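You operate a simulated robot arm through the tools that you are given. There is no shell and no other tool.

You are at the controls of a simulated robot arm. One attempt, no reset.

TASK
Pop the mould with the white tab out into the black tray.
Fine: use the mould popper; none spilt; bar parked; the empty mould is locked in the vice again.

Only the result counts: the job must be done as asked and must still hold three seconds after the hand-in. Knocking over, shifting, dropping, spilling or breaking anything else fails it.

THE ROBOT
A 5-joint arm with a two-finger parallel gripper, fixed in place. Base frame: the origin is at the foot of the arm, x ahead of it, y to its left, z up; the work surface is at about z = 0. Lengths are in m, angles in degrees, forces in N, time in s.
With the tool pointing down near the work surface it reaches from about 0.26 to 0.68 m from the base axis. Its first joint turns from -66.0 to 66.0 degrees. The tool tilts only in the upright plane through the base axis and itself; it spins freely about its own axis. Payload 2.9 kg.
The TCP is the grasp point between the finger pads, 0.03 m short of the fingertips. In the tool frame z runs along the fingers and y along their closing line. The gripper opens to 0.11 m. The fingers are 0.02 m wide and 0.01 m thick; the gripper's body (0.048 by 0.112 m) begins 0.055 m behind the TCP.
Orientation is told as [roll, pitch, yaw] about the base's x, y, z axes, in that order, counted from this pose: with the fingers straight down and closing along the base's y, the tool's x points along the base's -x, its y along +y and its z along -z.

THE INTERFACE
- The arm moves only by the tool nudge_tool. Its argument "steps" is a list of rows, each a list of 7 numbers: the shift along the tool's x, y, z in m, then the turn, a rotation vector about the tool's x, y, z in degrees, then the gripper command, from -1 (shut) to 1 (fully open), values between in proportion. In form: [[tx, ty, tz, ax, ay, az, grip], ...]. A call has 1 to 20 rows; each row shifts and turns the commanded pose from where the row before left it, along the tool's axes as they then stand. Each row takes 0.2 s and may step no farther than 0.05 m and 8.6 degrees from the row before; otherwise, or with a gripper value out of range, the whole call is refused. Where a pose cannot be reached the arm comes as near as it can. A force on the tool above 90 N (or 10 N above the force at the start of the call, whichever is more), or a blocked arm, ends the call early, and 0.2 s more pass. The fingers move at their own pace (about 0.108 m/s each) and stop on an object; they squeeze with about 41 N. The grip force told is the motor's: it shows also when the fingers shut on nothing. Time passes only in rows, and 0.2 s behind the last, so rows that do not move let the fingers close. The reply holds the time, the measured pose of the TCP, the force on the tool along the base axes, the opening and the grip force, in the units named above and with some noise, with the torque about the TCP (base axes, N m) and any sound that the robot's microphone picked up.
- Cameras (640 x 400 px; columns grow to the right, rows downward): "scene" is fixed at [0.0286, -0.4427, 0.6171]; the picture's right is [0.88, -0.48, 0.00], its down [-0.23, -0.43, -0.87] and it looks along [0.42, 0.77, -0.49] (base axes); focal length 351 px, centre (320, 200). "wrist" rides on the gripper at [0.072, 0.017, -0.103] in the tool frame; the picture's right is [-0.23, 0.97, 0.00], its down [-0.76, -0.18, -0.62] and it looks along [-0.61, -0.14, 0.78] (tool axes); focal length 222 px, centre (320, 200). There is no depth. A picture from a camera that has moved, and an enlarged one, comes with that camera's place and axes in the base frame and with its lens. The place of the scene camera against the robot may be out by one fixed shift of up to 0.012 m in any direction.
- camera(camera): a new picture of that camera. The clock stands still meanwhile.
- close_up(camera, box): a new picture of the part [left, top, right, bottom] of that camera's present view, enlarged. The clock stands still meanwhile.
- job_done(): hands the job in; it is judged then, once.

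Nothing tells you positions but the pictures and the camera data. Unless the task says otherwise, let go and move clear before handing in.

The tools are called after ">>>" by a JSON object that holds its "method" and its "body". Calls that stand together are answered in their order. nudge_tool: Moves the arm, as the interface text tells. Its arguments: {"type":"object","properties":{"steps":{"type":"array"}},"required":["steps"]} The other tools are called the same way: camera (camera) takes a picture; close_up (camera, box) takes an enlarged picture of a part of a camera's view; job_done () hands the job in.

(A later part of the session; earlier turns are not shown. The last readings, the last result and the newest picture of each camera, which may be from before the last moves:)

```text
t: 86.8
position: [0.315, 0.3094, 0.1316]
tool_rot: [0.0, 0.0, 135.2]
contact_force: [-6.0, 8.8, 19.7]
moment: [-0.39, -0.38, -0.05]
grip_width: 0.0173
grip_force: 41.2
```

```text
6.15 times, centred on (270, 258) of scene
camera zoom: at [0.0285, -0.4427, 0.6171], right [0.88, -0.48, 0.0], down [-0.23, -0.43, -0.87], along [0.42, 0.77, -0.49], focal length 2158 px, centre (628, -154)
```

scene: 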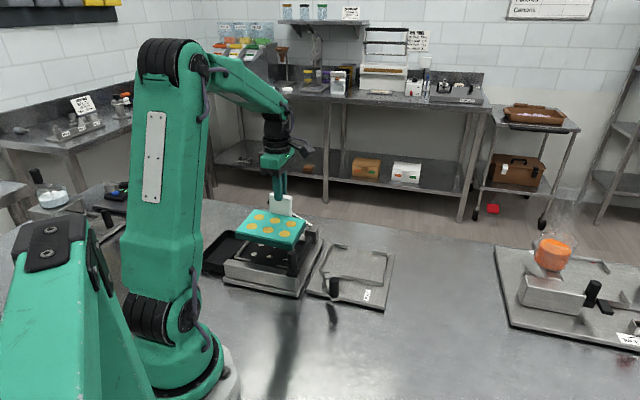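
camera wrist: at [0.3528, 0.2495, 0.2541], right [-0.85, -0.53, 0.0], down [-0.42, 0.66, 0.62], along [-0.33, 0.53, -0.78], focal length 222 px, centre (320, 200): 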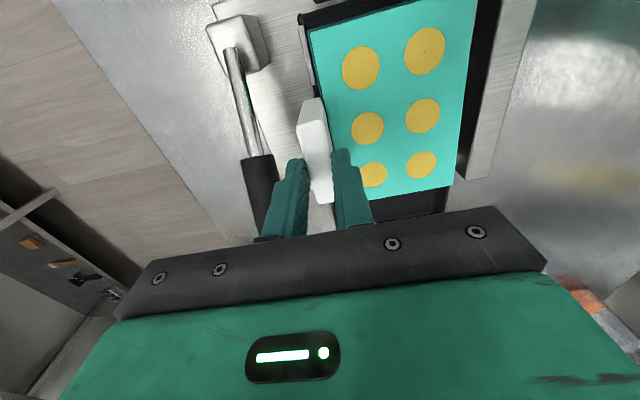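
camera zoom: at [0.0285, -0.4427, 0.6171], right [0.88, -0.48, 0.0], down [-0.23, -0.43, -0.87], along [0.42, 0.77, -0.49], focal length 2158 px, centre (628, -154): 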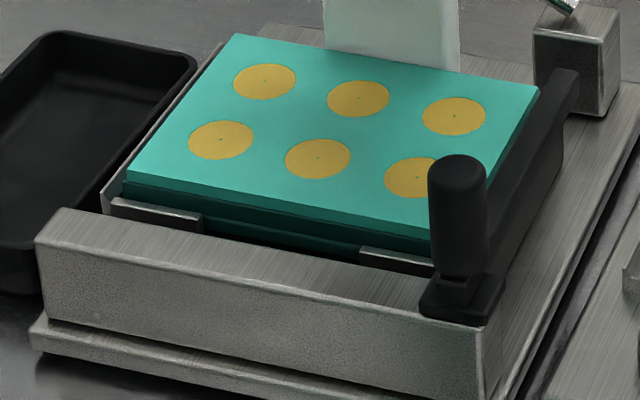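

The mould is now level and seated, with the left sill visible beside it. Relaxing the load and opening just enough to release the tab without touching the lever.

>>> {"method": "nudge_tool", "body": {"steps": [[-0.0007, 0, -0.0015, 0, 0, 0, -1], [0, 0, 0, 0, 0, 0, -0.55], [0, 0, 0, 0, 0, 0, -0.48], [0, 0, 0, 0, 0, 0, -0.48]]}}

>>> {"method": "camera", "body": {"camera": "wrist"}}

>>> {"method": "close_up", "body": {"camera": "scene", "box": [225, 225, 315, 290]}}

```text
t: 87.8
position: [0.3148, 0.3102, 0.1333]
tool_rot: [0.0, 0.0, 135.4]
contact_force: [0.6, -0.3, 0.0]
moment: [0.02, 0.01, -0.04]
grip_width: 0.0285
grip_force: 0.1
```

```text
taken
camera wrist: at [0.3532, 0.2475, 0.2375], right [-0.85, -0.53, 0.0], down [-0.42, 0.66, 0.62], along [-0.33, 0.53, -0.78], focal length 222 px, centre (320, 200)
```

wrist: 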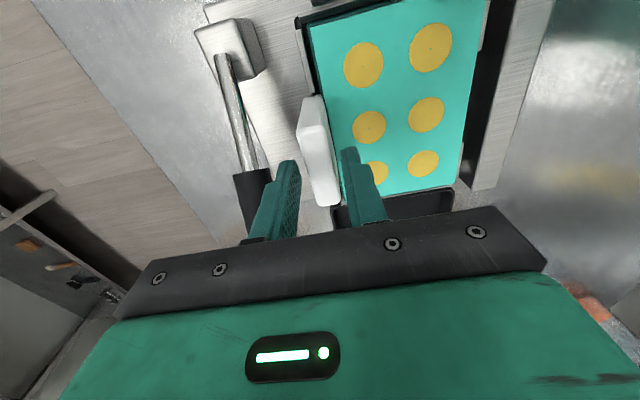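

```text
6.15 times, centred on (270, 258) of scene
camera zoom: at [0.0286, -0.4427, 0.6171], right [0.88, -0.48, 0.0], down [-0.23, -0.43, -0.87], along [0.42, 0.77, -0.49], focal length 2158 px, centre (628, -154)
```

zoom: 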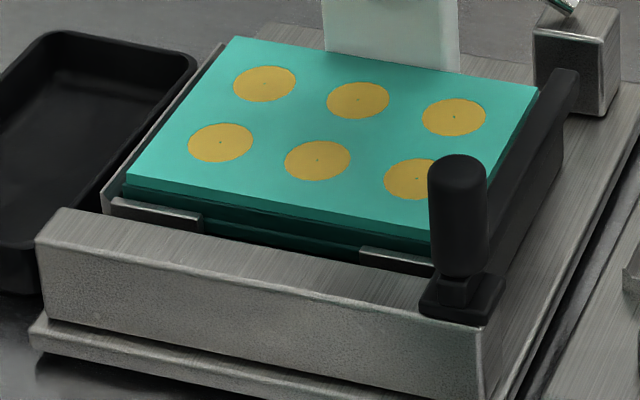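

Released; the mould lies flat in the pocket. Before lifting away I'll measure its alignment with the pins from this view.

>>> {"method": "close_up", "body": {"camera": "wrist", "box": [290, 0, 490, 215]}}

```text
1.86 times, centred on (390, 108) of wrist
camera zoom: at [0.3532, 0.2475, 0.2375], right [-0.85, -0.53, 0.0], down [-0.42, 0.66, 0.62], along [-0.33, 0.53, -0.78], focal length 413 px, centre (190, 372)
```

zoom: 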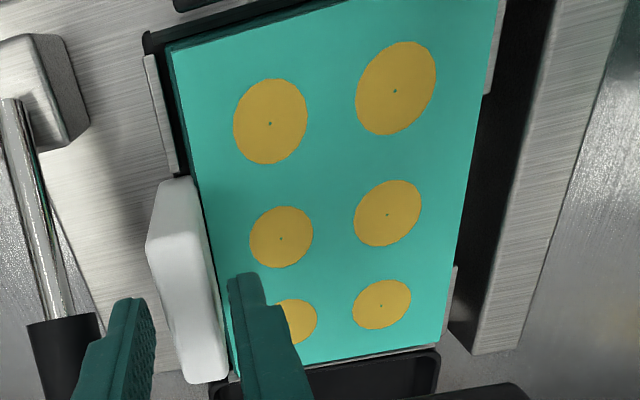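

The mould is within about 2–3 mm of pin centre (pins about 16 mm, cavities about 28 mm) and square at 135.2°. I'll lift straight off the tab, turn the gripper so it is slim toward the tab, and hover over the lever handle with closed fingers.

>>> {"method": "nudge_tool", "body": {"steps": [[0, 0, -0.03, 0, 0, 0, -0.48], [0, 0, -0.04, 0, 0, 0, -0.48], [0, 0, -0.04, 0, 0, 0, -0.48], [0, 0, 0, 0, 0, 7.5, -1], [0, 0, 0, 0, 0, 7.5, -1], [0, 0, 0, 0, 0, 7.5, -1], [0, 0, 0, 0, 0, 7.5, -1], [0, 0, 0, 0, 0, 7.5, -1], [0, 0, 0, 0, 0, 7.5, -1], [0, 0, 0, 0, 0, 7.5, -1], [0, 0, 0, 0, 0, 7.5, -1], [0, 0, 0, 0, 0, 7.5, -1], [0, 0, 0, 0, 0, 7.5, -1], [0, 0, 0, 0, 0, 7.5, -1], [0, 0, 0, 0, 0, 7.5, -1], [-0.0255, 0.0166, 0, 0, 0, 0, -1], [-0.0255, 0.0166, 0, 0, 0, 0, -1], [0, 0, 0, 0, 0, 0, -1]]}}

>>> {"method": "camera", "body": {"camera": "wrist"}}

>>> {"method": "close_up", "body": {"camera": "scene", "box": [190, 145, 350, 305]}}

>>> {"method": "close_up", "body": {"camera": "wrist", "box": [220, 40, 440, 220]}}

```text
t: 91.6
position: [0.3264, 0.3691, 0.2433]
tool_rot: [0.1, 0.1, 45.2]
contact_force: [-0.1, -0.3, -0.8]
moment: [0.01, 0.0, 0.01]
grip_width: 0.0
grip_force: 37.6
```

```text
taken
camera wrist: at [0.2623, 0.329, 0.3472], right [-0.53, 0.85, 0.0], down [0.66, 0.42, 0.62], along [0.53, 0.33, -0.78], focal length 222 px, centre (320, 200)
```

wrist: 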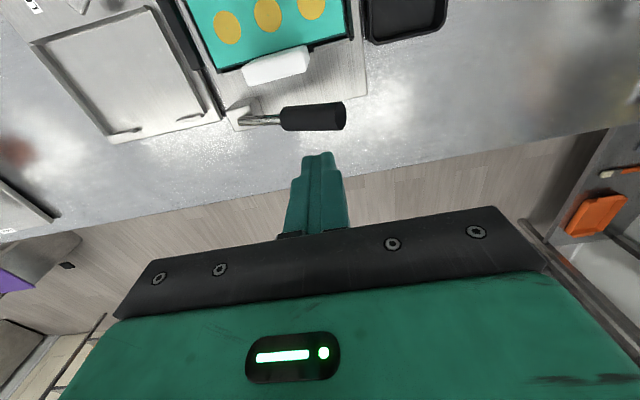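

```text
2.50 times, centred on (270, 225) of scene
camera zoom: at [0.0286, -0.4426, 0.6171], right [0.88, -0.48, 0.0], down [-0.23, -0.43, -0.87], along [0.42, 0.77, -0.49], focal length 877 px, centre (445, 138)
```

zoom: 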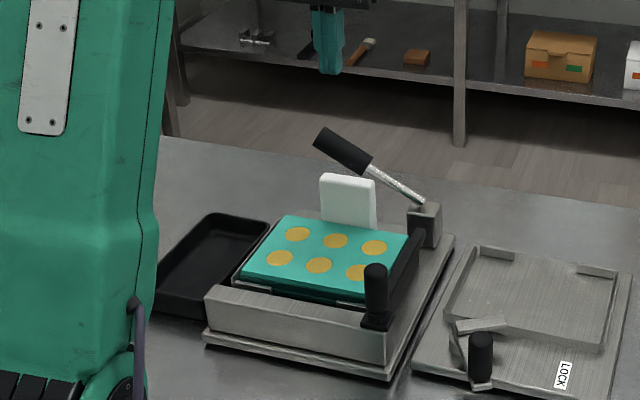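

```text
2.22 times, centred on (330, 130) of wrist
camera zoom: at [0.2623, 0.329, 0.3472], right [-0.53, 0.85, 0.0], down [0.66, 0.42, 0.62], along [0.53, 0.33, -0.78], focal length 494 px, centre (298, 356)
```

zoom: 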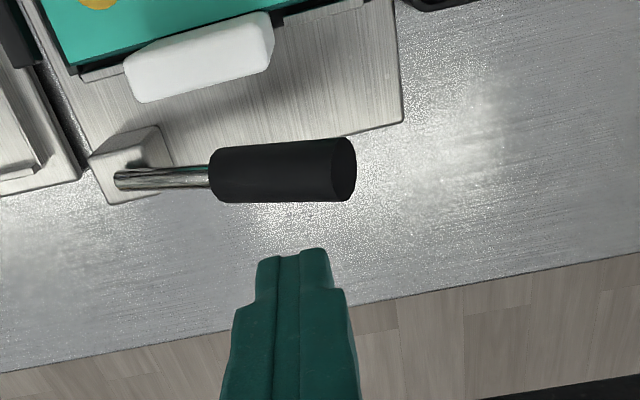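

The lever handle runs along s at f≈0.489, rising about 30°, with its outer end near z 0.139. I'll centre over its outer part and come down to just above contact.

>>> {"method": "nudge_tool", "body": {"steps": [[0.0019, 0.0047, 0.02, 0, 0, 0, -1], [0, 0, 0.02, 0, 0, 0, -1], [0, 0, 0.015, 0, 0, 0, -1], [0, 0, 0, 0, 0, 0, -1]]}}

>>> {"method": "close_up", "body": {"camera": "wrist", "box": [220, 40, 440, 220]}}

>>> {"method": "close_up", "body": {"camera": "scene", "box": [220, 145, 350, 275]}}

```text
t: 92.6
position: [0.3222, 0.3716, 0.1878]
tool_rot: [0.0, 0.1, 45.3]
contact_force: [0.2, -0.2, -0.2]
moment: [-0.03, 0.02, 0.0]
grip_width: 0.0
grip_force: 37.8
```

```text
2.22 times, centred on (330, 130) of wrist
camera zoom: at [0.2575, 0.3322, 0.2919], right [-0.53, 0.85, 0.0], down [0.66, 0.42, 0.62], along [0.53, 0.33, -0.78], focal length 494 px, centre (298, 356)
```

zoom: 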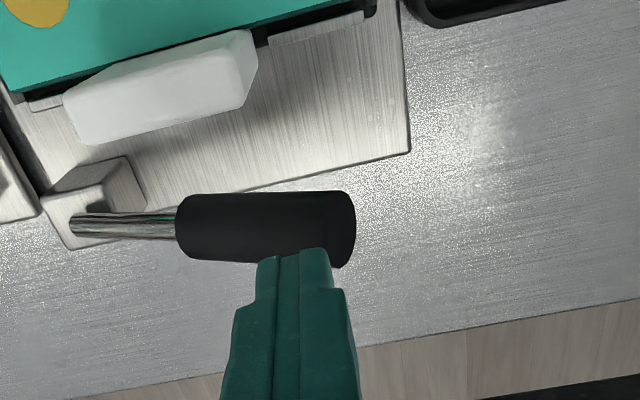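

```text
3.08 times, centred on (285, 210) of scene
camera zoom: at [0.0286, -0.4427, 0.6171], right [0.88, -0.48, 0.0], down [-0.23, -0.43, -0.87], along [0.42, 0.77, -0.49], focal length 1079 px, centre (428, 169)
```

zoom: 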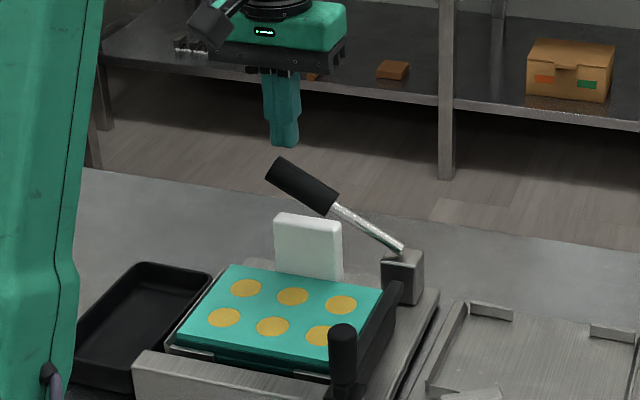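

The fingertips are about 12 mm above the handle's outer part. Pressing down slowly and watching force and sound.

>>> {"method": "nudge_tool", "body": {"steps": [[0, 0, 0.006, 0, 0, 0, -1], [0, 0, 0.005, 0, 0, 0, -1], [0, 0, 0.004, 0, 0, 0, -1], [0, 0, 0, 0, 0, 0, -1]]}}

>>> {"method": "close_up", "body": {"camera": "scene", "box": [220, 145, 350, 275]}}

>>> {"method": "close_up", "body": {"camera": "wrist", "box": [220, 40, 440, 220]}}

```text
t: 93.6
position: [0.3218, 0.3714, 0.1724]
tool_rot: [0.1, -0.1, 45.3]
contact_force: [0.0, -0.1, 0.2]
moment: [-0.01, 0.01, 0.0]
grip_width: 0.0
grip_force: 37.8
```

```text
3.08 times, centred on (285, 210) of scene
camera zoom: at [0.0286, -0.4427, 0.6171], right [0.88, -0.48, 0.0], down [-0.23, -0.43, -0.87], along [0.42, 0.77, -0.49], focal length 1079 px, centre (428, 169)
```

zoom: 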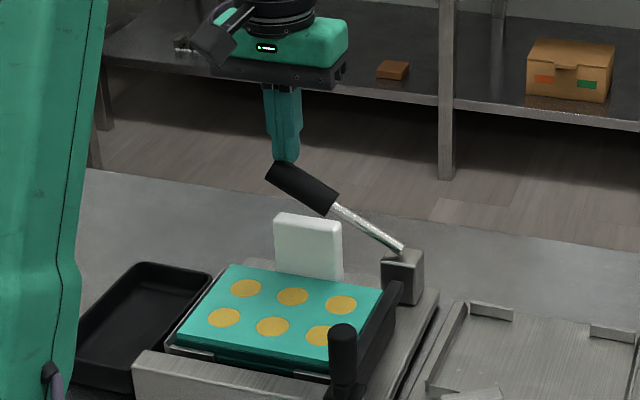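

```text
2.22 times, centred on (330, 130) of wrist
camera zoom: at [0.2579, 0.3316, 0.2777], right [-0.53, 0.85, 0.0], down [0.66, 0.42, 0.62], along [0.53, 0.33, -0.78], focal length 494 px, centre (298, 356)
```

zoom: 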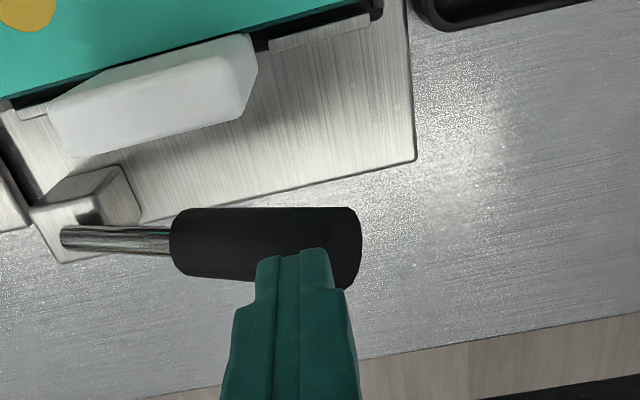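

The fingers are right at the handle top, aligned over it. Continuing the press in small steps.

>>> {"method": "nudge_tool", "body": {"steps": [[0, 0, 0.004, 0, 0, 0, -1], [0, 0, 0.004, 0, 0, 0, -1], [0, 0, 0, 0, 0, 0, -1]]}}

>>> {"method": "nudge_tool", "body": {"steps": [[0, 0, 0.004, 0, 0, 0, -1], [0, 0, 0.004, 0, 0, 0, -1], [0, 0, 0, 0, 0, 0, -1]]}}

>>> {"method": "close_up", "body": {"camera": "scene", "box": [220, 145, 350, 275]}}

```text
t: 94.4
position: [0.3222, 0.3723, 0.166]
tool_rot: [0.1, -0.1, 45.2]
contact_force: [-0.2, 1.7, 1.3]
moment: [0.08, 0.0, -0.04]
grip_width: 0.0003
grip_force: 37.8
```

```text
t: 95.2
position: [0.3215, 0.3716, 0.1573]
tool_rot: [0.0, 0.0, 45.3]
contact_force: [-0.8, -0.1, 1.4]
moment: [0.07, 0.04, -0.03]
grip_width: 0.0
grip_force: 37.8
```

```text
3.08 times, centred on (285, 210) of scene
camera zoom: at [0.0286, -0.4427, 0.6171], right [0.88, -0.48, 0.0], down [-0.23, -0.43, -0.87], along [0.42, 0.77, -0.49], focal length 1079 px, centre (428, 169)
```

zoom: 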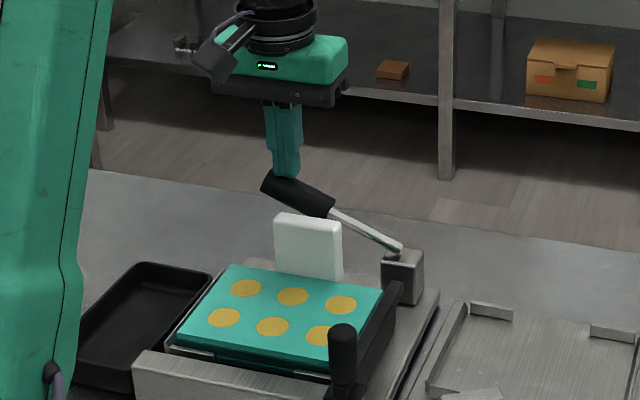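

The lever is turning down with only about 1 N. Continuing the press.

>>> {"method": "nudge_tool", "body": {"steps": [[0, 0, 0.004, 0, 0, 0, -1], [0, 0, 0.004, 0, 0, 0, -1], [0, 0, 0.004, 0, 0, 0, -1], [0, 0, 0.004, 0, 0, 0, -1], [0, 0, 0, 0, 0, 0, -1]]}}

>>> {"method": "close_up", "body": {"camera": "scene", "box": [220, 165, 350, 295]}}

>>> {"method": "close_up", "body": {"camera": "wrist", "box": [180, 0, 440, 220]}}

```text
t: 96.4
position: [0.3232, 0.3724, 0.1406]
tool_rot: [0.0, 0.0, 45.4]
contact_force: [0.5, 0.9, 1.8]
moment: [0.04, -0.01, -0.03]
grip_width: 0.0
grip_force: 37.3
```

```text
3.08 times, centred on (285, 230) of scene
camera zoom: at [0.0286, -0.4427, 0.6171], right [0.88, -0.48, 0.0], down [-0.23, -0.43, -0.87], along [0.42, 0.77, -0.49], focal length 1079 px, centre (428, 108)
```

zoom: 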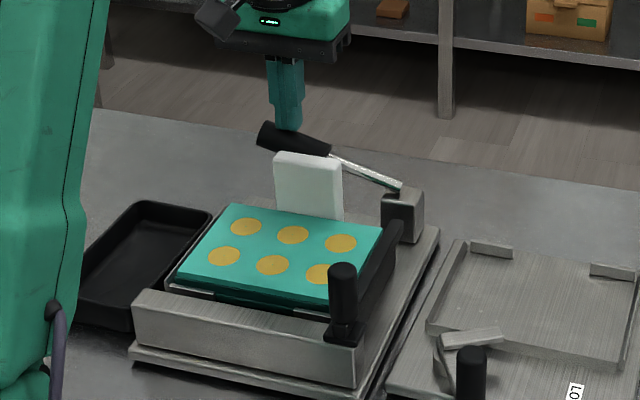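

```text
1.82 times, centred on (310, 110) of wrist
camera zoom: at [0.2587, 0.3329, 0.245], right [-0.53, 0.85, 0.0], down [0.66, 0.42, 0.62], along [0.53, 0.33, -0.78], focal length 404 px, centre (338, 364)
```

zoom: 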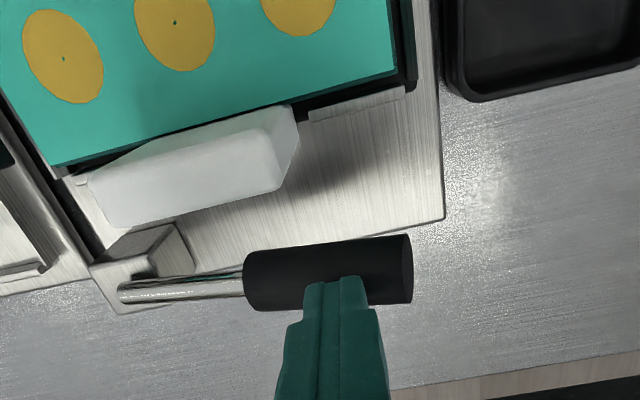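

Still a free stroke, with the lever about halfway down. Continuing gently.

>>> {"method": "nudge_tool", "body": {"steps": [[0, 0, 0.004, 0, 0, 0, -1], [0, 0, 0.004, 0, 0, 0, -1], [0, 0, 0.003, 0, 0, 0, -1], [0, 0, 0, 0, 0, 0, -1]]}}

>>> {"method": "nudge_tool", "body": {"steps": [[0, 0, 0.003, 0, 0, 0, -1], [0, 0, 0.003, 0, 0, 0, -1], [0, 0, 0.003, 0, 0, 0, -1], [0, 0, 0, 0, 0, 0, -1]]}}

>>> {"method": "close_up", "body": {"camera": "scene", "box": [220, 165, 350, 295]}}

>>> {"method": "close_up", "body": {"camera": "wrist", "box": [180, 0, 440, 220]}}

```text
t: 97.4
position: [0.3204, 0.3724, 0.1312]
tool_rot: [0.1, 0.0, 45.3]
contact_force: [-1.8, -1.2, 1.9]
moment: [0.04, 0.03, 0.02]
grip_width: 0.0001
grip_force: 37.7
```

```text
t: 98.4
position: [0.3219, 0.3735, 0.1218]
tool_rot: [0.0, 0.0, 45.4]
contact_force: [0.2, 2.1, 3.2]
moment: [0.08, 0.02, 0.02]
grip_width: 0.0
grip_force: 37.5
```

```text
3.08 times, centred on (285, 230) of scene
camera zoom: at [0.0286, -0.4427, 0.6171], right [0.88, -0.48, 0.0], down [-0.23, -0.43, -0.87], along [0.42, 0.77, -0.49], focal length 1079 px, centre (428, 108)
```

zoom: 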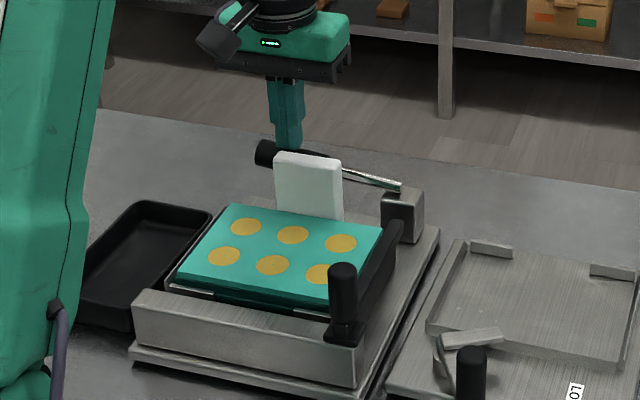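

```text
1.82 times, centred on (310, 110) of wrist
camera zoom: at [0.2578, 0.3327, 0.2253], right [-0.53, 0.85, 0.0], down [0.66, 0.42, 0.62], along [0.53, 0.33, -0.78], focal length 404 px, centre (338, 364)
```

zoom: 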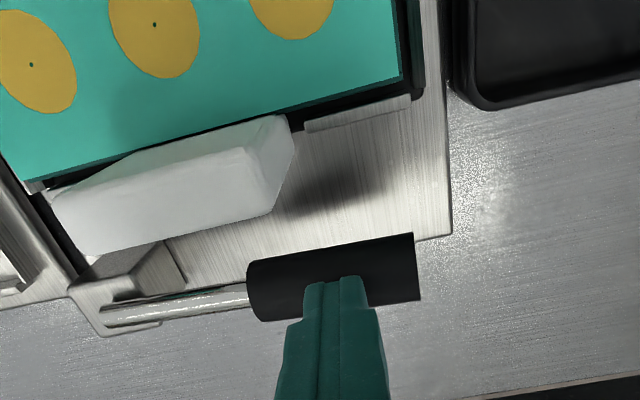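

The lever is nearly level and the pieces are still flush. Continuing in 3 mm steps.

>>> {"method": "nudge_tool", "body": {"steps": [[0, 0, 0.003, 0, 0, 0, -1], [0, 0, 0.003, 0, 0, 0, -1], [0, 0, 0.003, 0, 0, 0, -1], [0, 0, 0, 0, 0, 0, -1]]}}

>>> {"method": "close_up", "body": {"camera": "scene", "box": [220, 165, 350, 295]}}

```text
t: 99.4
position: [0.3216, 0.3725, 0.1139]
tool_rot: [0.0, -0.2, 45.3]
contact_force: [0.4, 2.3, 2.0]
moment: [0.09, -0.02, 0.01]
grip_width: 0.0001
grip_force: 37.7
```

```text
3.08 times, centred on (285, 230) of scene
camera zoom: at [0.0286, -0.4427, 0.6171], right [0.88, -0.48, 0.0], down [-0.23, -0.43, -0.87], along [0.42, 0.77, -0.49], focal length 1079 px, centre (428, 108)
```

zoom: 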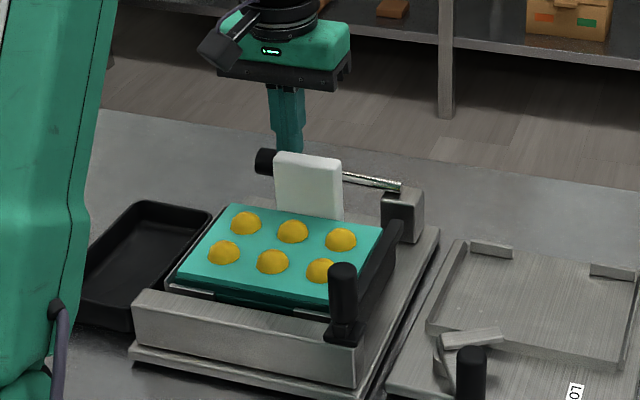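

The pieces have popped up as domes above the mould. I'll look closely before deciding whether to press any further.

>>> {"method": "close_up", "body": {"camera": "scene", "box": [245, 220, 315, 280]}}

>>> {"method": "close_up", "body": {"camera": "wrist", "box": [140, 0, 440, 200]}}

```text
6.67 times, centred on (280, 250) of scene
camera zoom: at [0.0286, -0.4427, 0.6171], right [0.88, -0.48, 0.0], down [-0.23, -0.43, -0.87], along [0.42, 0.77, -0.49], focal length 2338 px, centre (587, -133)
```

zoom: 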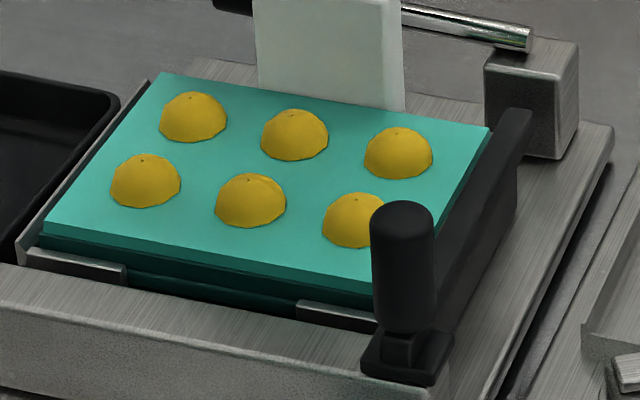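

```text
2.00 times, centred on (290, 100) of wrist
camera zoom: at [0.2579, 0.3326, 0.2172], right [-0.53, 0.85, 0.0], down [0.66, 0.42, 0.62], along [0.53, 0.33, -0.78], focal length 444 px, centre (380, 400)
```

zoom: 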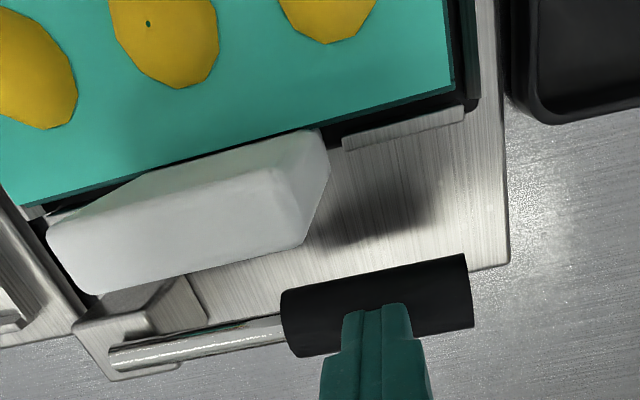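

All six pieces sit popped on top of the mould. I'll ease off the lever slowly so it can't jolt anything if it springs back.

>>> {"method": "nudge_tool", "body": {"steps": [[0, 0, -0.003, 0, 0, 0, -1], [0, 0, -0.004, 0, 0, 0, -1], [0, 0, -0.004, 0, 0, 0, -1], [0, 0, -0.005, 0, 0, 0, -1], [0, 0, 0, 0, 0, 0, -1]]}}

>>> {"method": "close_up", "body": {"camera": "scene", "box": [220, 165, 350, 295]}}

```text
t: 100.6
position: [0.3211, 0.3726, 0.1293]
tool_rot: [0.0, 0.0, 45.3]
contact_force: [-0.5, -1.5, 1.7]
moment: [-0.02, -0.02, 0.0]
grip_width: 0.0001
grip_force: 37.0
```

```text
3.08 times, centred on (285, 230) of scene
camera zoom: at [0.0286, -0.4427, 0.6171], right [0.88, -0.48, 0.0], down [-0.23, -0.43, -0.87], along [0.42, 0.77, -0.49], focal length 1079 px, centre (428, 108)
```

zoom: 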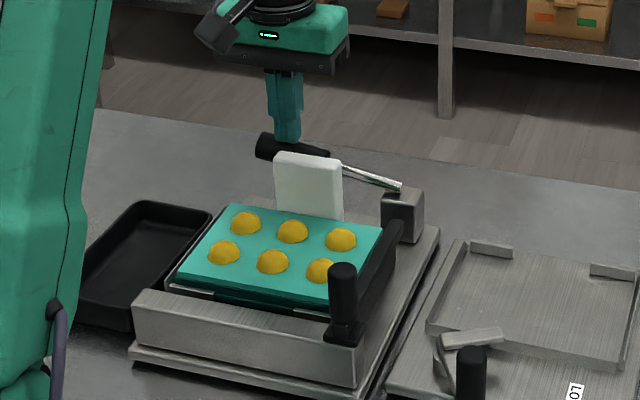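

The lever follows the fingers up on a light spring, and the pieces stay put. Letting it return to rest slowly, then moving clear.

>>> {"method": "nudge_tool", "body": {"steps": [[0, 0, -0.005, 0, 0, 0, -1], [0, 0, -0.005, 0, 0, 0, -1], [0, 0, -0.005, 0, 0, 0, -1], [0, 0, -0.005, 0, 0, 0, -1], [0, 0, -0.005, 0, 0, 0, -1], [0, 0, -0.005, 0, 0, 0, -1], [0, 0, -0.005, 0, 0, 0, -1], [0, 0, -0.005, 0, 0, 0, -1], [0, 0, -0.005, 0, 0, 0, -1], [0, 0, -0.02, 0, 0, 0, -1], [0, 0, -0.03, 0, 0, 0, -1], [0, 0, -0.03, 0, 0, 0, -1], [0, 0, 0, 0, 0, 0, -1]]}}

>>> {"method": "close_up", "body": {"camera": "scene", "box": [220, 165, 350, 295]}}

>>> {"method": "camera", "body": {"camera": "wrist"}}

```text
t: 103.4
position: [0.3196, 0.3717, 0.2533]
tool_rot: [0.1, 0.0, 45.4]
contact_force: [0.8, -0.9, 0.0]
moment: [0.01, 0.02, 0.03]
grip_width: 0.0
grip_force: 37.6
```

```text
3.08 times, centred on (285, 230) of scene
camera zoom: at [0.0286, -0.4427, 0.6171], right [0.88, -0.48, 0.0], down [-0.23, -0.43, -0.87], along [0.42, 0.77, -0.49], focal length 1079 px, centre (428, 108)
```

zoom: 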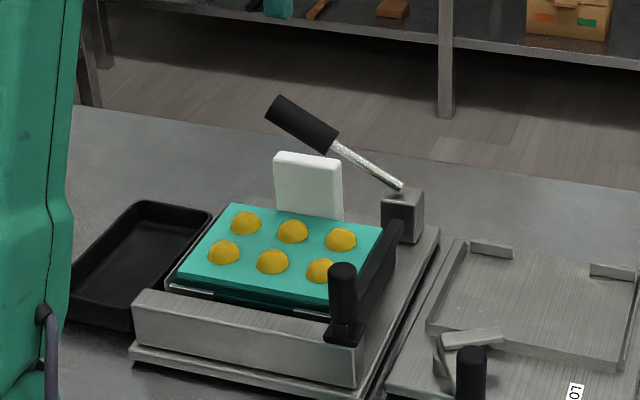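

```text
taken
camera wrist: at [0.2562, 0.3318, 0.3579], right [-0.53, 0.85, 0.0], down [0.66, 0.42, 0.62], along [0.53, 0.33, -0.78], focal length 222 px, centre (320, 200)
```

wrist: 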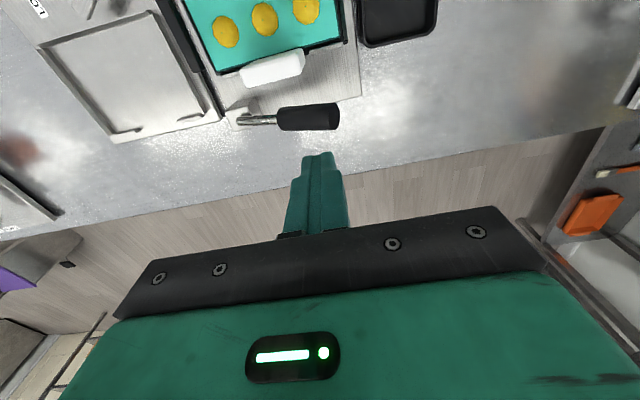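

The lever is back up and the six pieces are undisturbed. Next I'll move above the bar's knob on the front rail to sweep them into the tray.

>>> {"method": "nudge_tool", "body": {"steps": [[0.0326, -0.0212, 0, 0, 0, 0, -1], [0.0326, -0.0212, 0, 0, 0, 0, -0.5], [0.0326, -0.0212, 0, 0, 0, 0, 0.09], [0.0326, -0.0212, 0, 0, 0, 0, 0.09], [0.0326, -0.0211, 0, 0, 0, 0, 0.09], [0.0327, -0.0211, 0, 0, 0, 0.3, 0.09], [0, 0, 0.03, 0, 0, 0, 0.09], [0, 0, 0.03, 0, 0, 0, 0.09], [0, 0, 0, 0, 0, 0, 0.09]]}}

>>> {"method": "camera", "body": {"camera": "wrist"}}

>>> {"method": "close_up", "body": {"camera": "wrist", "box": [220, 60, 440, 220]}}

>>> {"method": "camera", "body": {"camera": "scene"}}

```text
t: 105.4
position: [0.2734, 0.1427, 0.1938]
tool_rot: [0.0, 0.0, 45.1]
contact_force: [0.3, -0.1, 0.9]
moment: [-0.03, -0.03, -0.03]
grip_width: 0.06
grip_force: 0.0
```

```text
taken
camera wrist: at [0.2085, 0.1033, 0.298], right [-0.53, 0.85, 0.0], down [0.66, 0.41, 0.62], along [0.53, 0.33, -0.78], focal length 222 px, centre (320, 200)
```

wrist: 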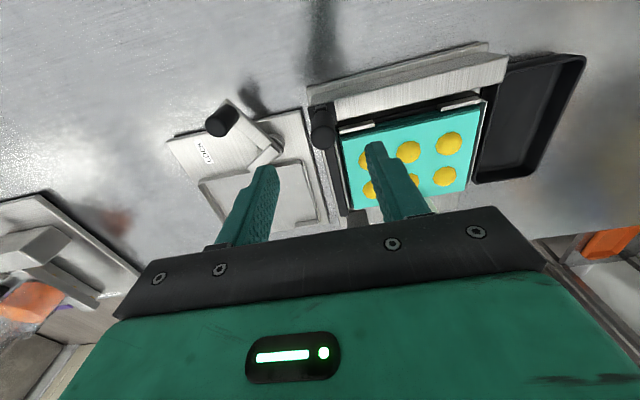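

```text
2.50 times, centred on (330, 140) of wrist
camera zoom: at [0.2085, 0.1033, 0.298], right [-0.53, 0.85, 0.0], down [0.66, 0.41, 0.62], along [0.53, 0.33, -0.78], focal length 555 px, centre (295, 350)
```

zoom: 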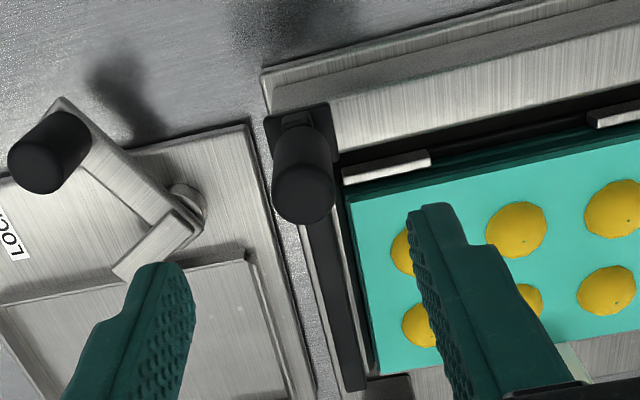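

```text
taken
```

scene: 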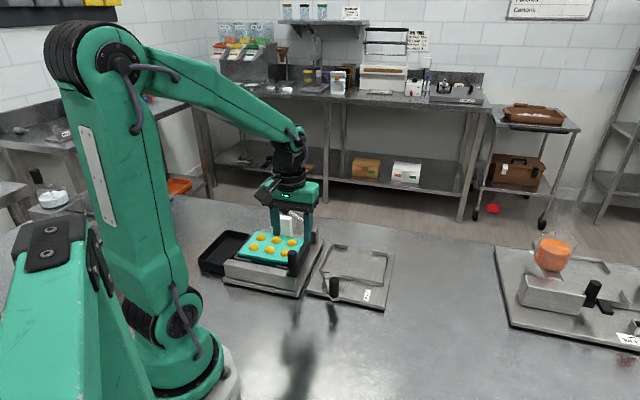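

The knob is at about (0.2707, 0.1442), nearly under the gripper. Shifting 2.5 mm, descending around the knob, and gripping.

>>> {"method": "nudge_tool", "body": {"steps": [[0, 0.0025, 0.027, 0, 0, 0, 0.09], [0, 0, 0.03, 0, 0, 0, 0.09], [0, 0, 0.029, 0, 0, 0, 0.09], [0, 0, 0, 0, 0, 0, 0.09]]}}

>>> {"method": "close_up", "body": {"camera": "scene", "box": [220, 165, 350, 305]}}

>>> {"method": "camera", "body": {"camera": "wrist"}}

```text
t: 106.4
position: [0.2728, 0.1445, 0.1091]
tool_rot: [0.0, 0.0, 44.9]
contact_force: [1.0, 0.0, -0.5]
moment: [0.02, 0.01, 0.0]
grip_width: 0.0601
grip_force: 0.0
```

```text
2.86 times, centred on (285, 235) of scene
camera zoom: at [0.0286, -0.4427, 0.6171], right [0.88, -0.48, 0.0], down [-0.23, -0.43, -0.87], along [0.42, 0.77, -0.49], focal length 1002 px, centre (420, 100)
```

zoom: 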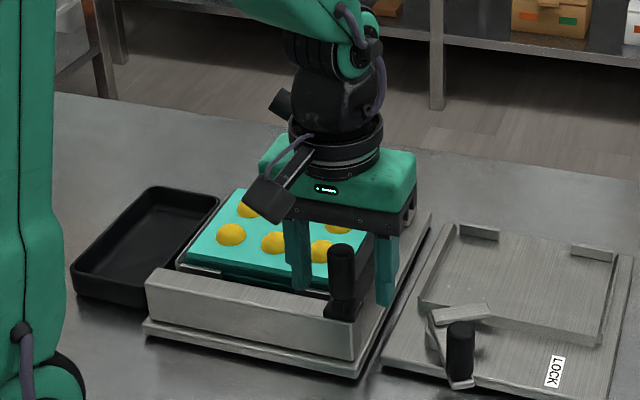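

```text
taken
camera wrist: at [0.2079, 0.1041, 0.2123], right [-0.53, 0.85, 0.0], down [0.66, 0.41, 0.62], along [0.53, 0.33, -0.78], focal length 222 px, centre (320, 200)
```

wrist: 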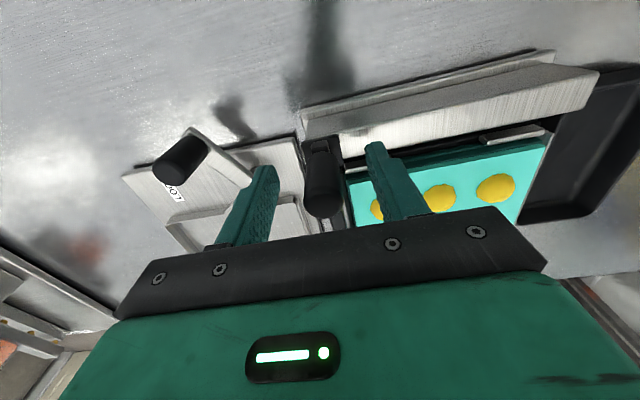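

The knob is between the fingers. Closing on it.

>>> {"method": "nudge_tool", "body": {"steps": [[0, 0, 0, 0, 0, 0, -0.4], [0, 0, 0, 0, 0, 0, -0.6], [0, 0, 0, 0, 0, 0, -1], [0, 0, 0, 0, 0, 0, -1]]}}

```text
t: 107.4
position: [0.2727, 0.1427, 0.1097]
tool_rot: [0.0, 0.1, 45.1]
contact_force: [-0.7, 1.4, 0.2]
moment: [-0.46, -0.49, 0.01]
grip_width: 0.021
grip_force: 40.8
```

Gripped with little side load. Starting the sweep gently to the left and checking that the popper stays still.

>>> {"method": "nudge_tool", "body": {"steps": [[0, 0.005, 0, 0, 0, 0, -1], [0, 0.006, 0, 0, 0, 0, -1], [0, 0, 0, 0, 0, 0, -1]]}}

>>> {"method": "close_up", "body": {"camera": "scene", "box": [215, 225, 325, 305]}}

```text
t: 108.2
position: [0.2643, 0.1521, 0.1088]
tool_rot: [0.1, 0.0, 45.0]
contact_force: [-13.4, -15.8, 23.3]
moment: [-0.53, -0.34, -0.04]
grip_width: 0.0211
grip_force: 41.0
```

```text
5.00 times, centred on (270, 265) of scene
camera zoom: at [0.0285, -0.4427, 0.6171], right [0.88, -0.48, 0.0], down [-0.23, -0.43, -0.87], along [0.42, 0.77, -0.49], focal length 1753 px, centre (570, -125)
```

zoom: 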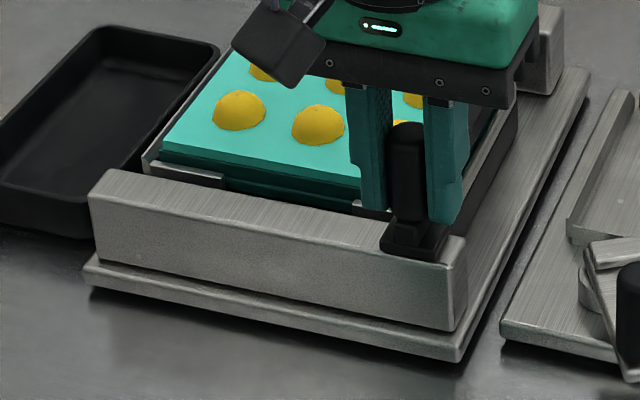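

The bar slides and the popper stays put. I'll relieve the sideways and vertical load slightly and continue slowly.

>>> {"method": "nudge_tool", "body": {"steps": [[0.001, 0.004, -0.001, 0, 0, 0, -1], [0.0005, 0.006, -0.0005, 0, 0, 0, -1], [0, 0.006, 0, 0, 0, 0, -1], [0, 0, 0, 0, 0, 0, -1]]}}

>>> {"method": "close_up", "body": {"camera": "scene", "box": [215, 225, 325, 305]}}

>>> {"method": "camera", "body": {"camera": "wrist"}}

```text
t: 109.2
position: [0.2515, 0.1637, 0.1092]
tool_rot: [0.0, 0.1, 45.0]
contact_force: [1.6, 3.4, 0.4]
moment: [-0.87, -0.28, -0.12]
grip_width: 0.0211
grip_force: 41.0
```

```text
5.00 times, centred on (270, 265) of scene
camera zoom: at [0.0287, -0.4426, 0.6172], right [0.88, -0.48, 0.0], down [-0.23, -0.43, -0.87], along [0.42, 0.77, -0.49], focal length 1753 px, centre (570, -125)
```

zoom: 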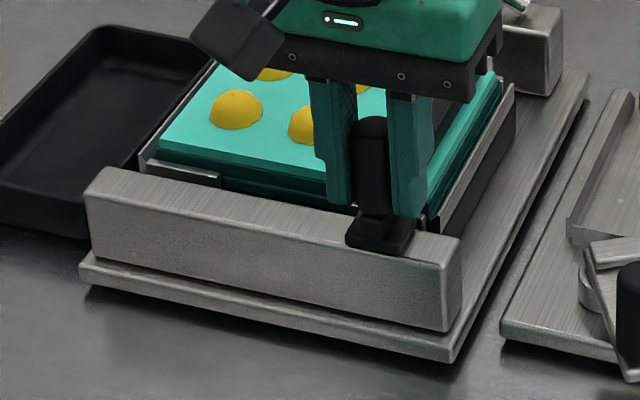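

```text
taken
camera wrist: at [0.1873, 0.1239, 0.2128], right [-0.53, 0.85, 0.0], down [0.67, 0.41, 0.62], along [0.53, 0.33, -0.78], focal length 222 px, centre (320, 200)
```

wrist: 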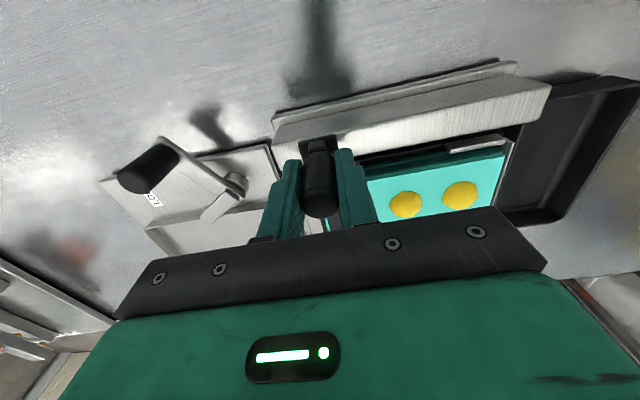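

The popper's near side crept left about 2 mm, so the firm grip is adding side load on the slider. I'll loosen the fingers to a cage around the knob so they only push, and test again.

>>> {"method": "nudge_tool", "body": {"steps": [[0, 0, 0, 0, 0, 0, -0.55], [0, 0, 0, 0, 0, 0, -0.55], [0, 0.004, 0, 0, 0, 0, -0.55], [0, 0.004, 0, 0, 0, 0, -0.55], [0, 0.004, 0, 0, 0, 0, -0.55], [0, 0, 0, 0, 0, 0, -0.55]]}}

>>> {"method": "close_up", "body": {"camera": "scene", "box": [215, 225, 325, 305]}}

```text
t: 110.6
position: [0.2431, 0.1737, 0.1082]
tool_rot: [0.0, 0.0, 45.1]
contact_force: [0.9, -0.8, -0.3]
moment: [-0.02, -0.01, -0.01]
grip_width: 0.025
grip_force: 0.3
```

```text
5.00 times, centred on (270, 265) of scene
camera zoom: at [0.0286, -0.4427, 0.6171], right [0.88, -0.48, 0.0], down [-0.23, -0.43, -0.87], along [0.42, 0.77, -0.49], focal length 1753 px, centre (570, -125)
```

zoom: 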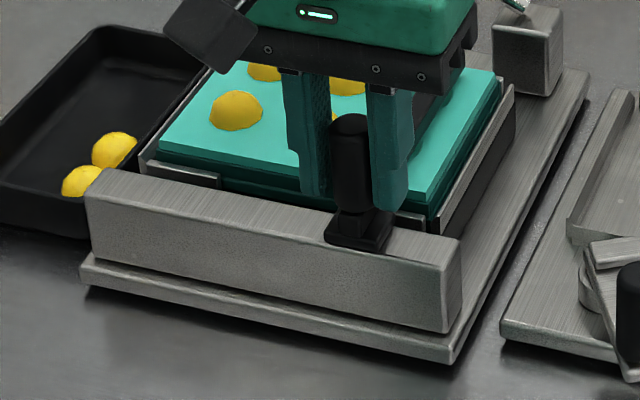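

Two pieces are already in the tray and the popper stayed still with the loose cage. I'll check where the other four are.

>>> {"method": "camera", "body": {"camera": "wrist"}}

>>> {"method": "close_up", "body": {"camera": "wrist", "box": [320, 60, 640, 230]}}

>>> {"method": "camera", "body": {"camera": "scene"}}

>>> {"method": "close_up", "body": {"camera": "scene", "box": [190, 215, 330, 305]}}

```text
taken
camera wrist: at [0.1796, 0.1334, 0.213], right [-0.53, 0.85, 0.0], down [0.66, 0.41, 0.62], along [0.53, 0.33, -0.78], focal length 222 px, centre (320, 200)
```

wrist: 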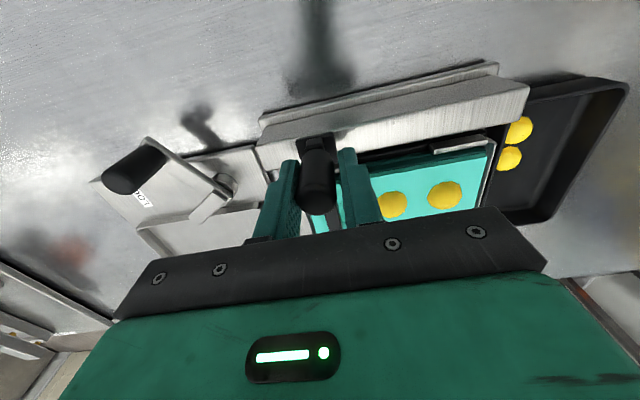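

```text
2.00 times, centred on (480, 145) of wrist
camera zoom: at [0.1796, 0.1334, 0.213], right [-0.53, 0.85, 0.0], down [0.66, 0.41, 0.62], along [0.53, 0.33, -0.78], focal length 444 px, centre (0, 310)
```

zoom: 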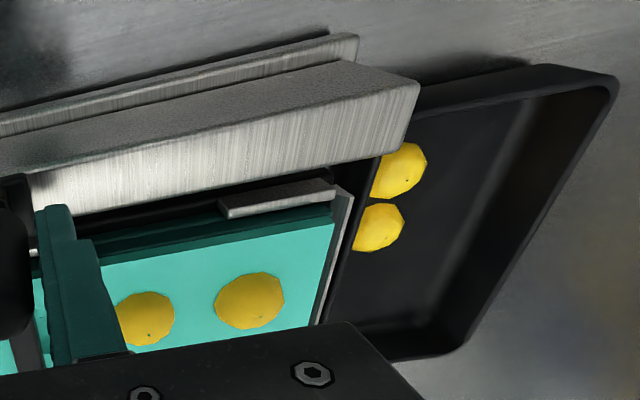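

```text
taken
```

scene: 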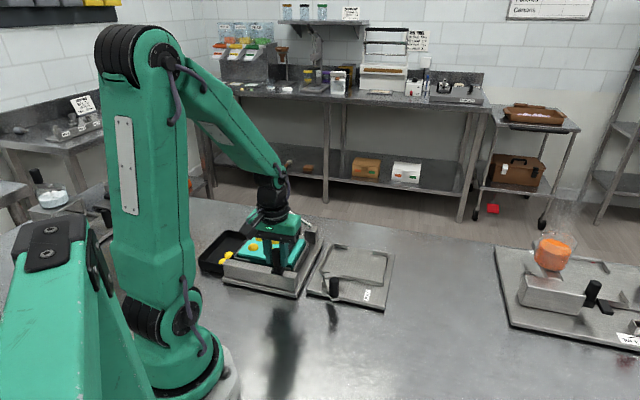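

```text
4.44 times, centred on (260, 260) of scene
camera zoom: at [0.0286, -0.4427, 0.6171], right [0.88, -0.48, 0.0], down [-0.23, -0.43, -0.87], along [0.42, 0.77, -0.49], focal length 1558 px, centre (587, -67)
```

zoom: 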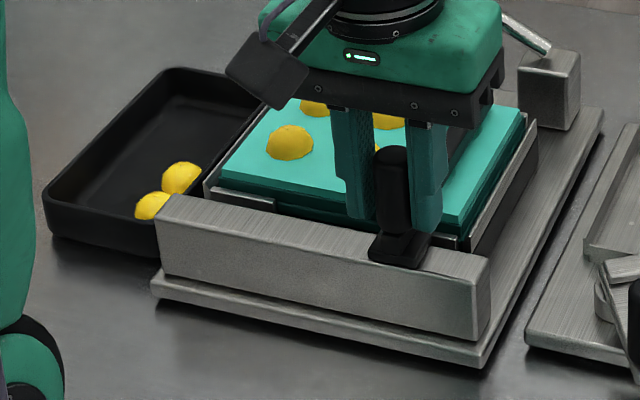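

The bar pushes each column into the tray as it passes, and four pieces remain on the mould. Continuing the slow caged push.

>>> {"method": "nudge_tool", "body": {"steps": [[0, 0.005, 0, 0, 0, 0, -0.55], [0, 0.005, 0, 0, 0, 0, -0.55], [0, 0.005, 0, 0, 0, 0, -0.55], [0, 0.005, 0, 0, 0, 0, -0.55], [0, 0.005, 0, 0, 0, 0, -0.55], [0, 0.005, 0, 0, 0, 0, -0.55], [0, 0, 0, 0, 0, 0, -0.55]]}}

>>> {"method": "close_up", "body": {"camera": "scene", "box": [190, 215, 330, 305]}}

>>> {"method": "close_up", "body": {"camera": "scene", "box": [215, 225, 325, 305]}}

```text
t: 112.2
position: [0.2204, 0.194, 0.1097]
tool_rot: [0.0, 0.0, 44.9]
contact_force: [0.0, 0.5, -0.5]
moment: [0.01, -0.03, 0.0]
grip_width: 0.0249
grip_force: 0.5
```

```text
4.44 times, centred on (260, 260) of scene
camera zoom: at [0.0286, -0.4427, 0.6171], right [0.88, -0.48, 0.0], down [-0.23, -0.43, -0.87], along [0.42, 0.77, -0.49], focal length 1558 px, centre (587, -67)
```

zoom: 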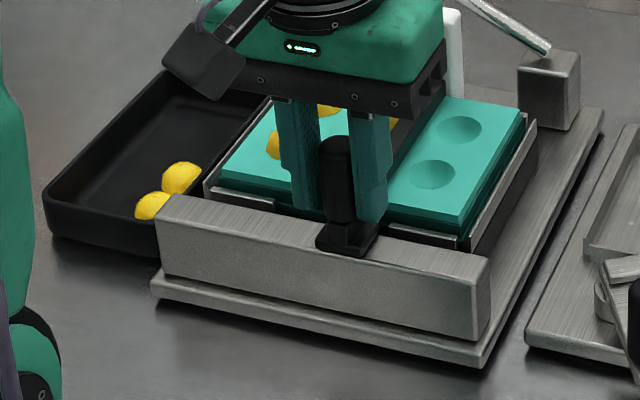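

```text
5.00 times, centred on (270, 265) of scene
camera zoom: at [0.0286, -0.4427, 0.6171], right [0.88, -0.48, 0.0], down [-0.23, -0.43, -0.87], along [0.42, 0.77, -0.49], focal length 1753 px, centre (570, -125)
```

zoom: 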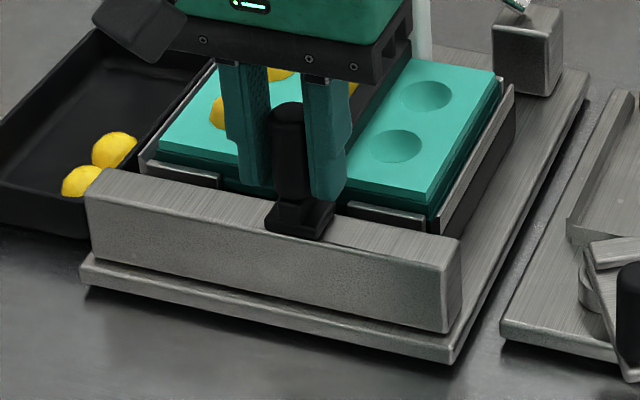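

The popper holds still and the first column's cavities are empty. Continuing.

>>> {"method": "nudge_tool", "body": {"steps": [[0, 0.005, 0, 0, 0, 0, -0.55], [0, 0.005, 0, 0, 0, 0, -0.55], [0, 0.005, 0, 0, 0, 0, -0.55], [0, 0.005, 0, 0, 0, 0, -0.55], [0, 0.005, 0, 0, 0, 0, -0.55], [0, 0.005, 0, 0, 0, 0, -0.55], [0, 0, 0, 0, 0, 0, -0.55]]}}

>>> {"method": "close_up", "body": {"camera": "scene", "box": [190, 215, 330, 305]}}

>>> {"method": "camera", "body": {"camera": "wrist"}}

```text
t: 113.8
position: [0.2027, 0.2143, 0.1078]
tool_rot: [0.0, 0.0, 45.0]
contact_force: [0.9, -1.0, 0.6]
moment: [0.0, -0.01, 0.01]
grip_width: 0.0248
grip_force: 0.2
```

```text
4.44 times, centred on (260, 260) of scene
camera zoom: at [0.0286, -0.4427, 0.6171], right [0.88, -0.48, 0.0], down [-0.23, -0.43, -0.87], along [0.42, 0.77, -0.49], focal length 1558 px, centre (587, -67)
```

zoom: 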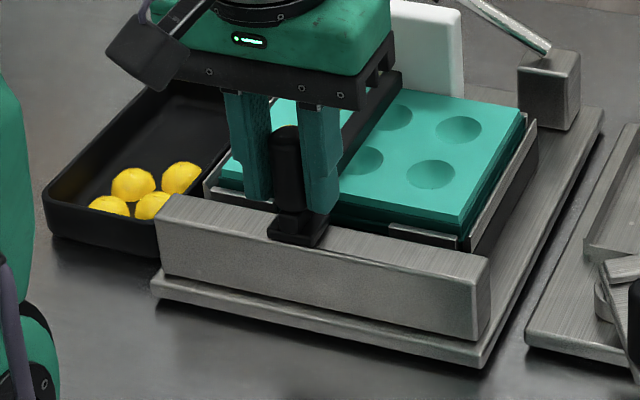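

```text
taken
camera wrist: at [0.1373, 0.1745, 0.2123], right [-0.53, 0.85, 0.0], down [0.66, 0.41, 0.62], along [0.53, 0.33, -0.78], focal length 222 px, centre (320, 200)
```

wrist: 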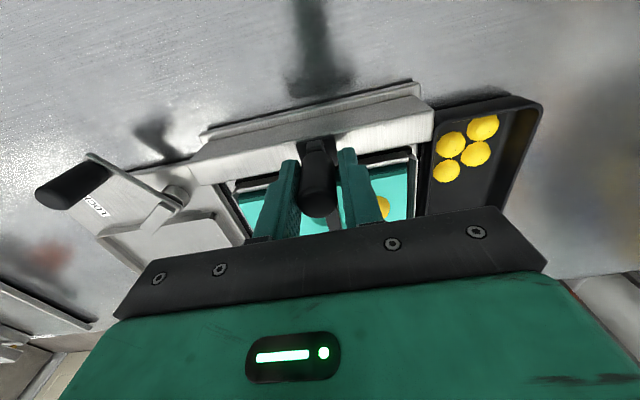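

Four pieces are in the tray. Continuing with the last column.

>>> {"method": "nudge_tool", "body": {"steps": [[0, 0.005, 0, 0, 0, 0, -0.55], [0, 0.005, 0, 0, 0, 0, -0.55], [0, 0.005, 0, 0, 0, 0, -0.55], [0, 0.005, 0, 0, 0, 0, -0.55], [0, 0.005, 0, 0, 0, 0, -0.55], [0, 0.005, 0, 0, 0, 0, -0.55], [0, 0.005, 0, 0, 0, 0, -0.55], [0, 0.005, 0, 0, 0, 0, -0.55], [0, 0, 0, 0, 0, 0, -0.55]]}}

>>> {"method": "close_up", "body": {"camera": "scene", "box": [190, 215, 330, 305]}}

>>> {"method": "camera", "body": {"camera": "wrist"}}

```text
t: 115.8
position: [0.1735, 0.2423, 0.1099]
tool_rot: [0.0, -0.1, 45.0]
contact_force: [0.6, -0.4, -0.2]
moment: [0.0, -0.01, 0.01]
grip_width: 0.0249
grip_force: 0.0
```

```text
4.44 times, centred on (260, 260) of scene
camera zoom: at [0.0286, -0.4427, 0.6171], right [0.88, -0.48, 0.0], down [-0.23, -0.43, -0.87], along [0.42, 0.77, -0.49], focal length 1558 px, centre (587, -67)
```

zoom: 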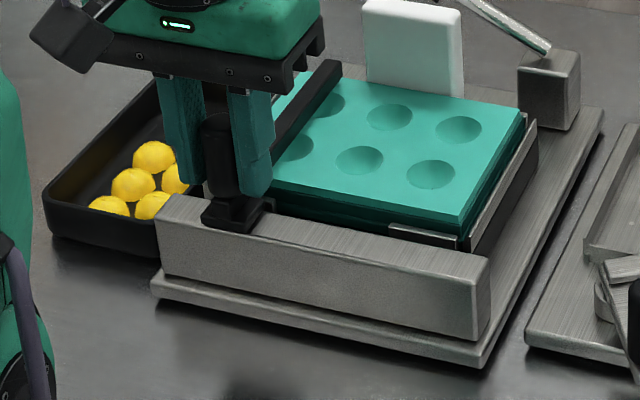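

```text
taken
camera wrist: at [0.1102, 0.2036, 0.2133], right [-0.53, 0.85, 0.0], down [0.66, 0.41, 0.62], along [0.53, 0.33, -0.78], focal length 222 px, centre (320, 200)
```

wrist: 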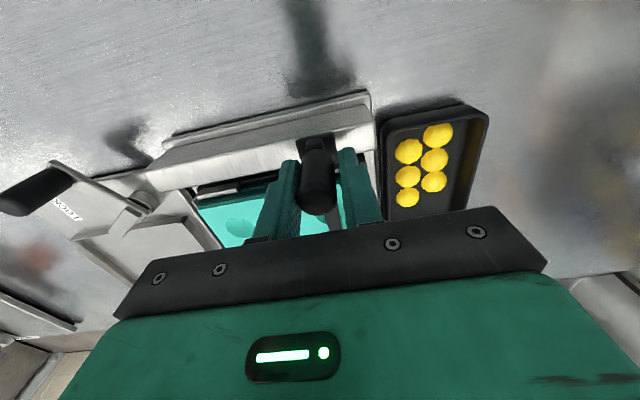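

I'll zoom in to count the pieces in the tray and check nothing is left on the mould.

>>> {"method": "close_up", "body": {"camera": "wrist", "box": [330, 80, 510, 220]}}

>>> {"method": "close_up", "body": {"camera": "wrist", "box": [130, 120, 420, 250]}}

```text
2.86 times, centred on (420, 150) of wrist
camera zoom: at [0.1102, 0.2036, 0.2133], right [-0.53, 0.85, 0.0], down [0.66, 0.41, 0.62], along [0.53, 0.33, -0.78], focal length 635 px, centre (34, 343)
```

zoom: 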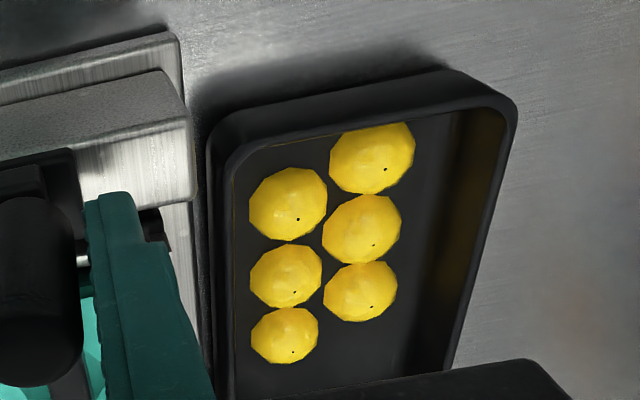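

```text
2.21 times, centred on (275, 185) of wrist
camera zoom: at [0.1102, 0.2036, 0.2133], right [-0.53, 0.85, 0.0], down [0.66, 0.41, 0.62], along [0.53, 0.33, -0.78], focal length 490 px, centre (419, 233)
```

zoom: 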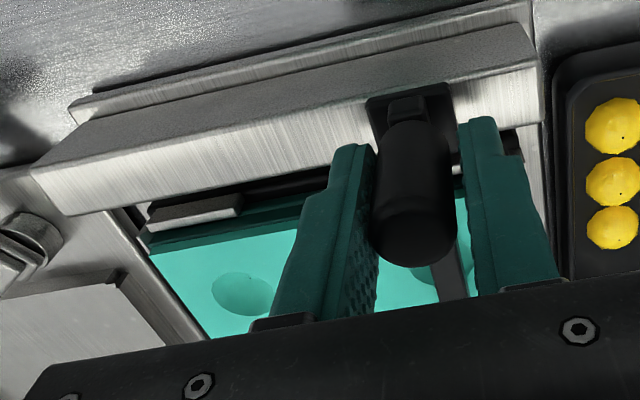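

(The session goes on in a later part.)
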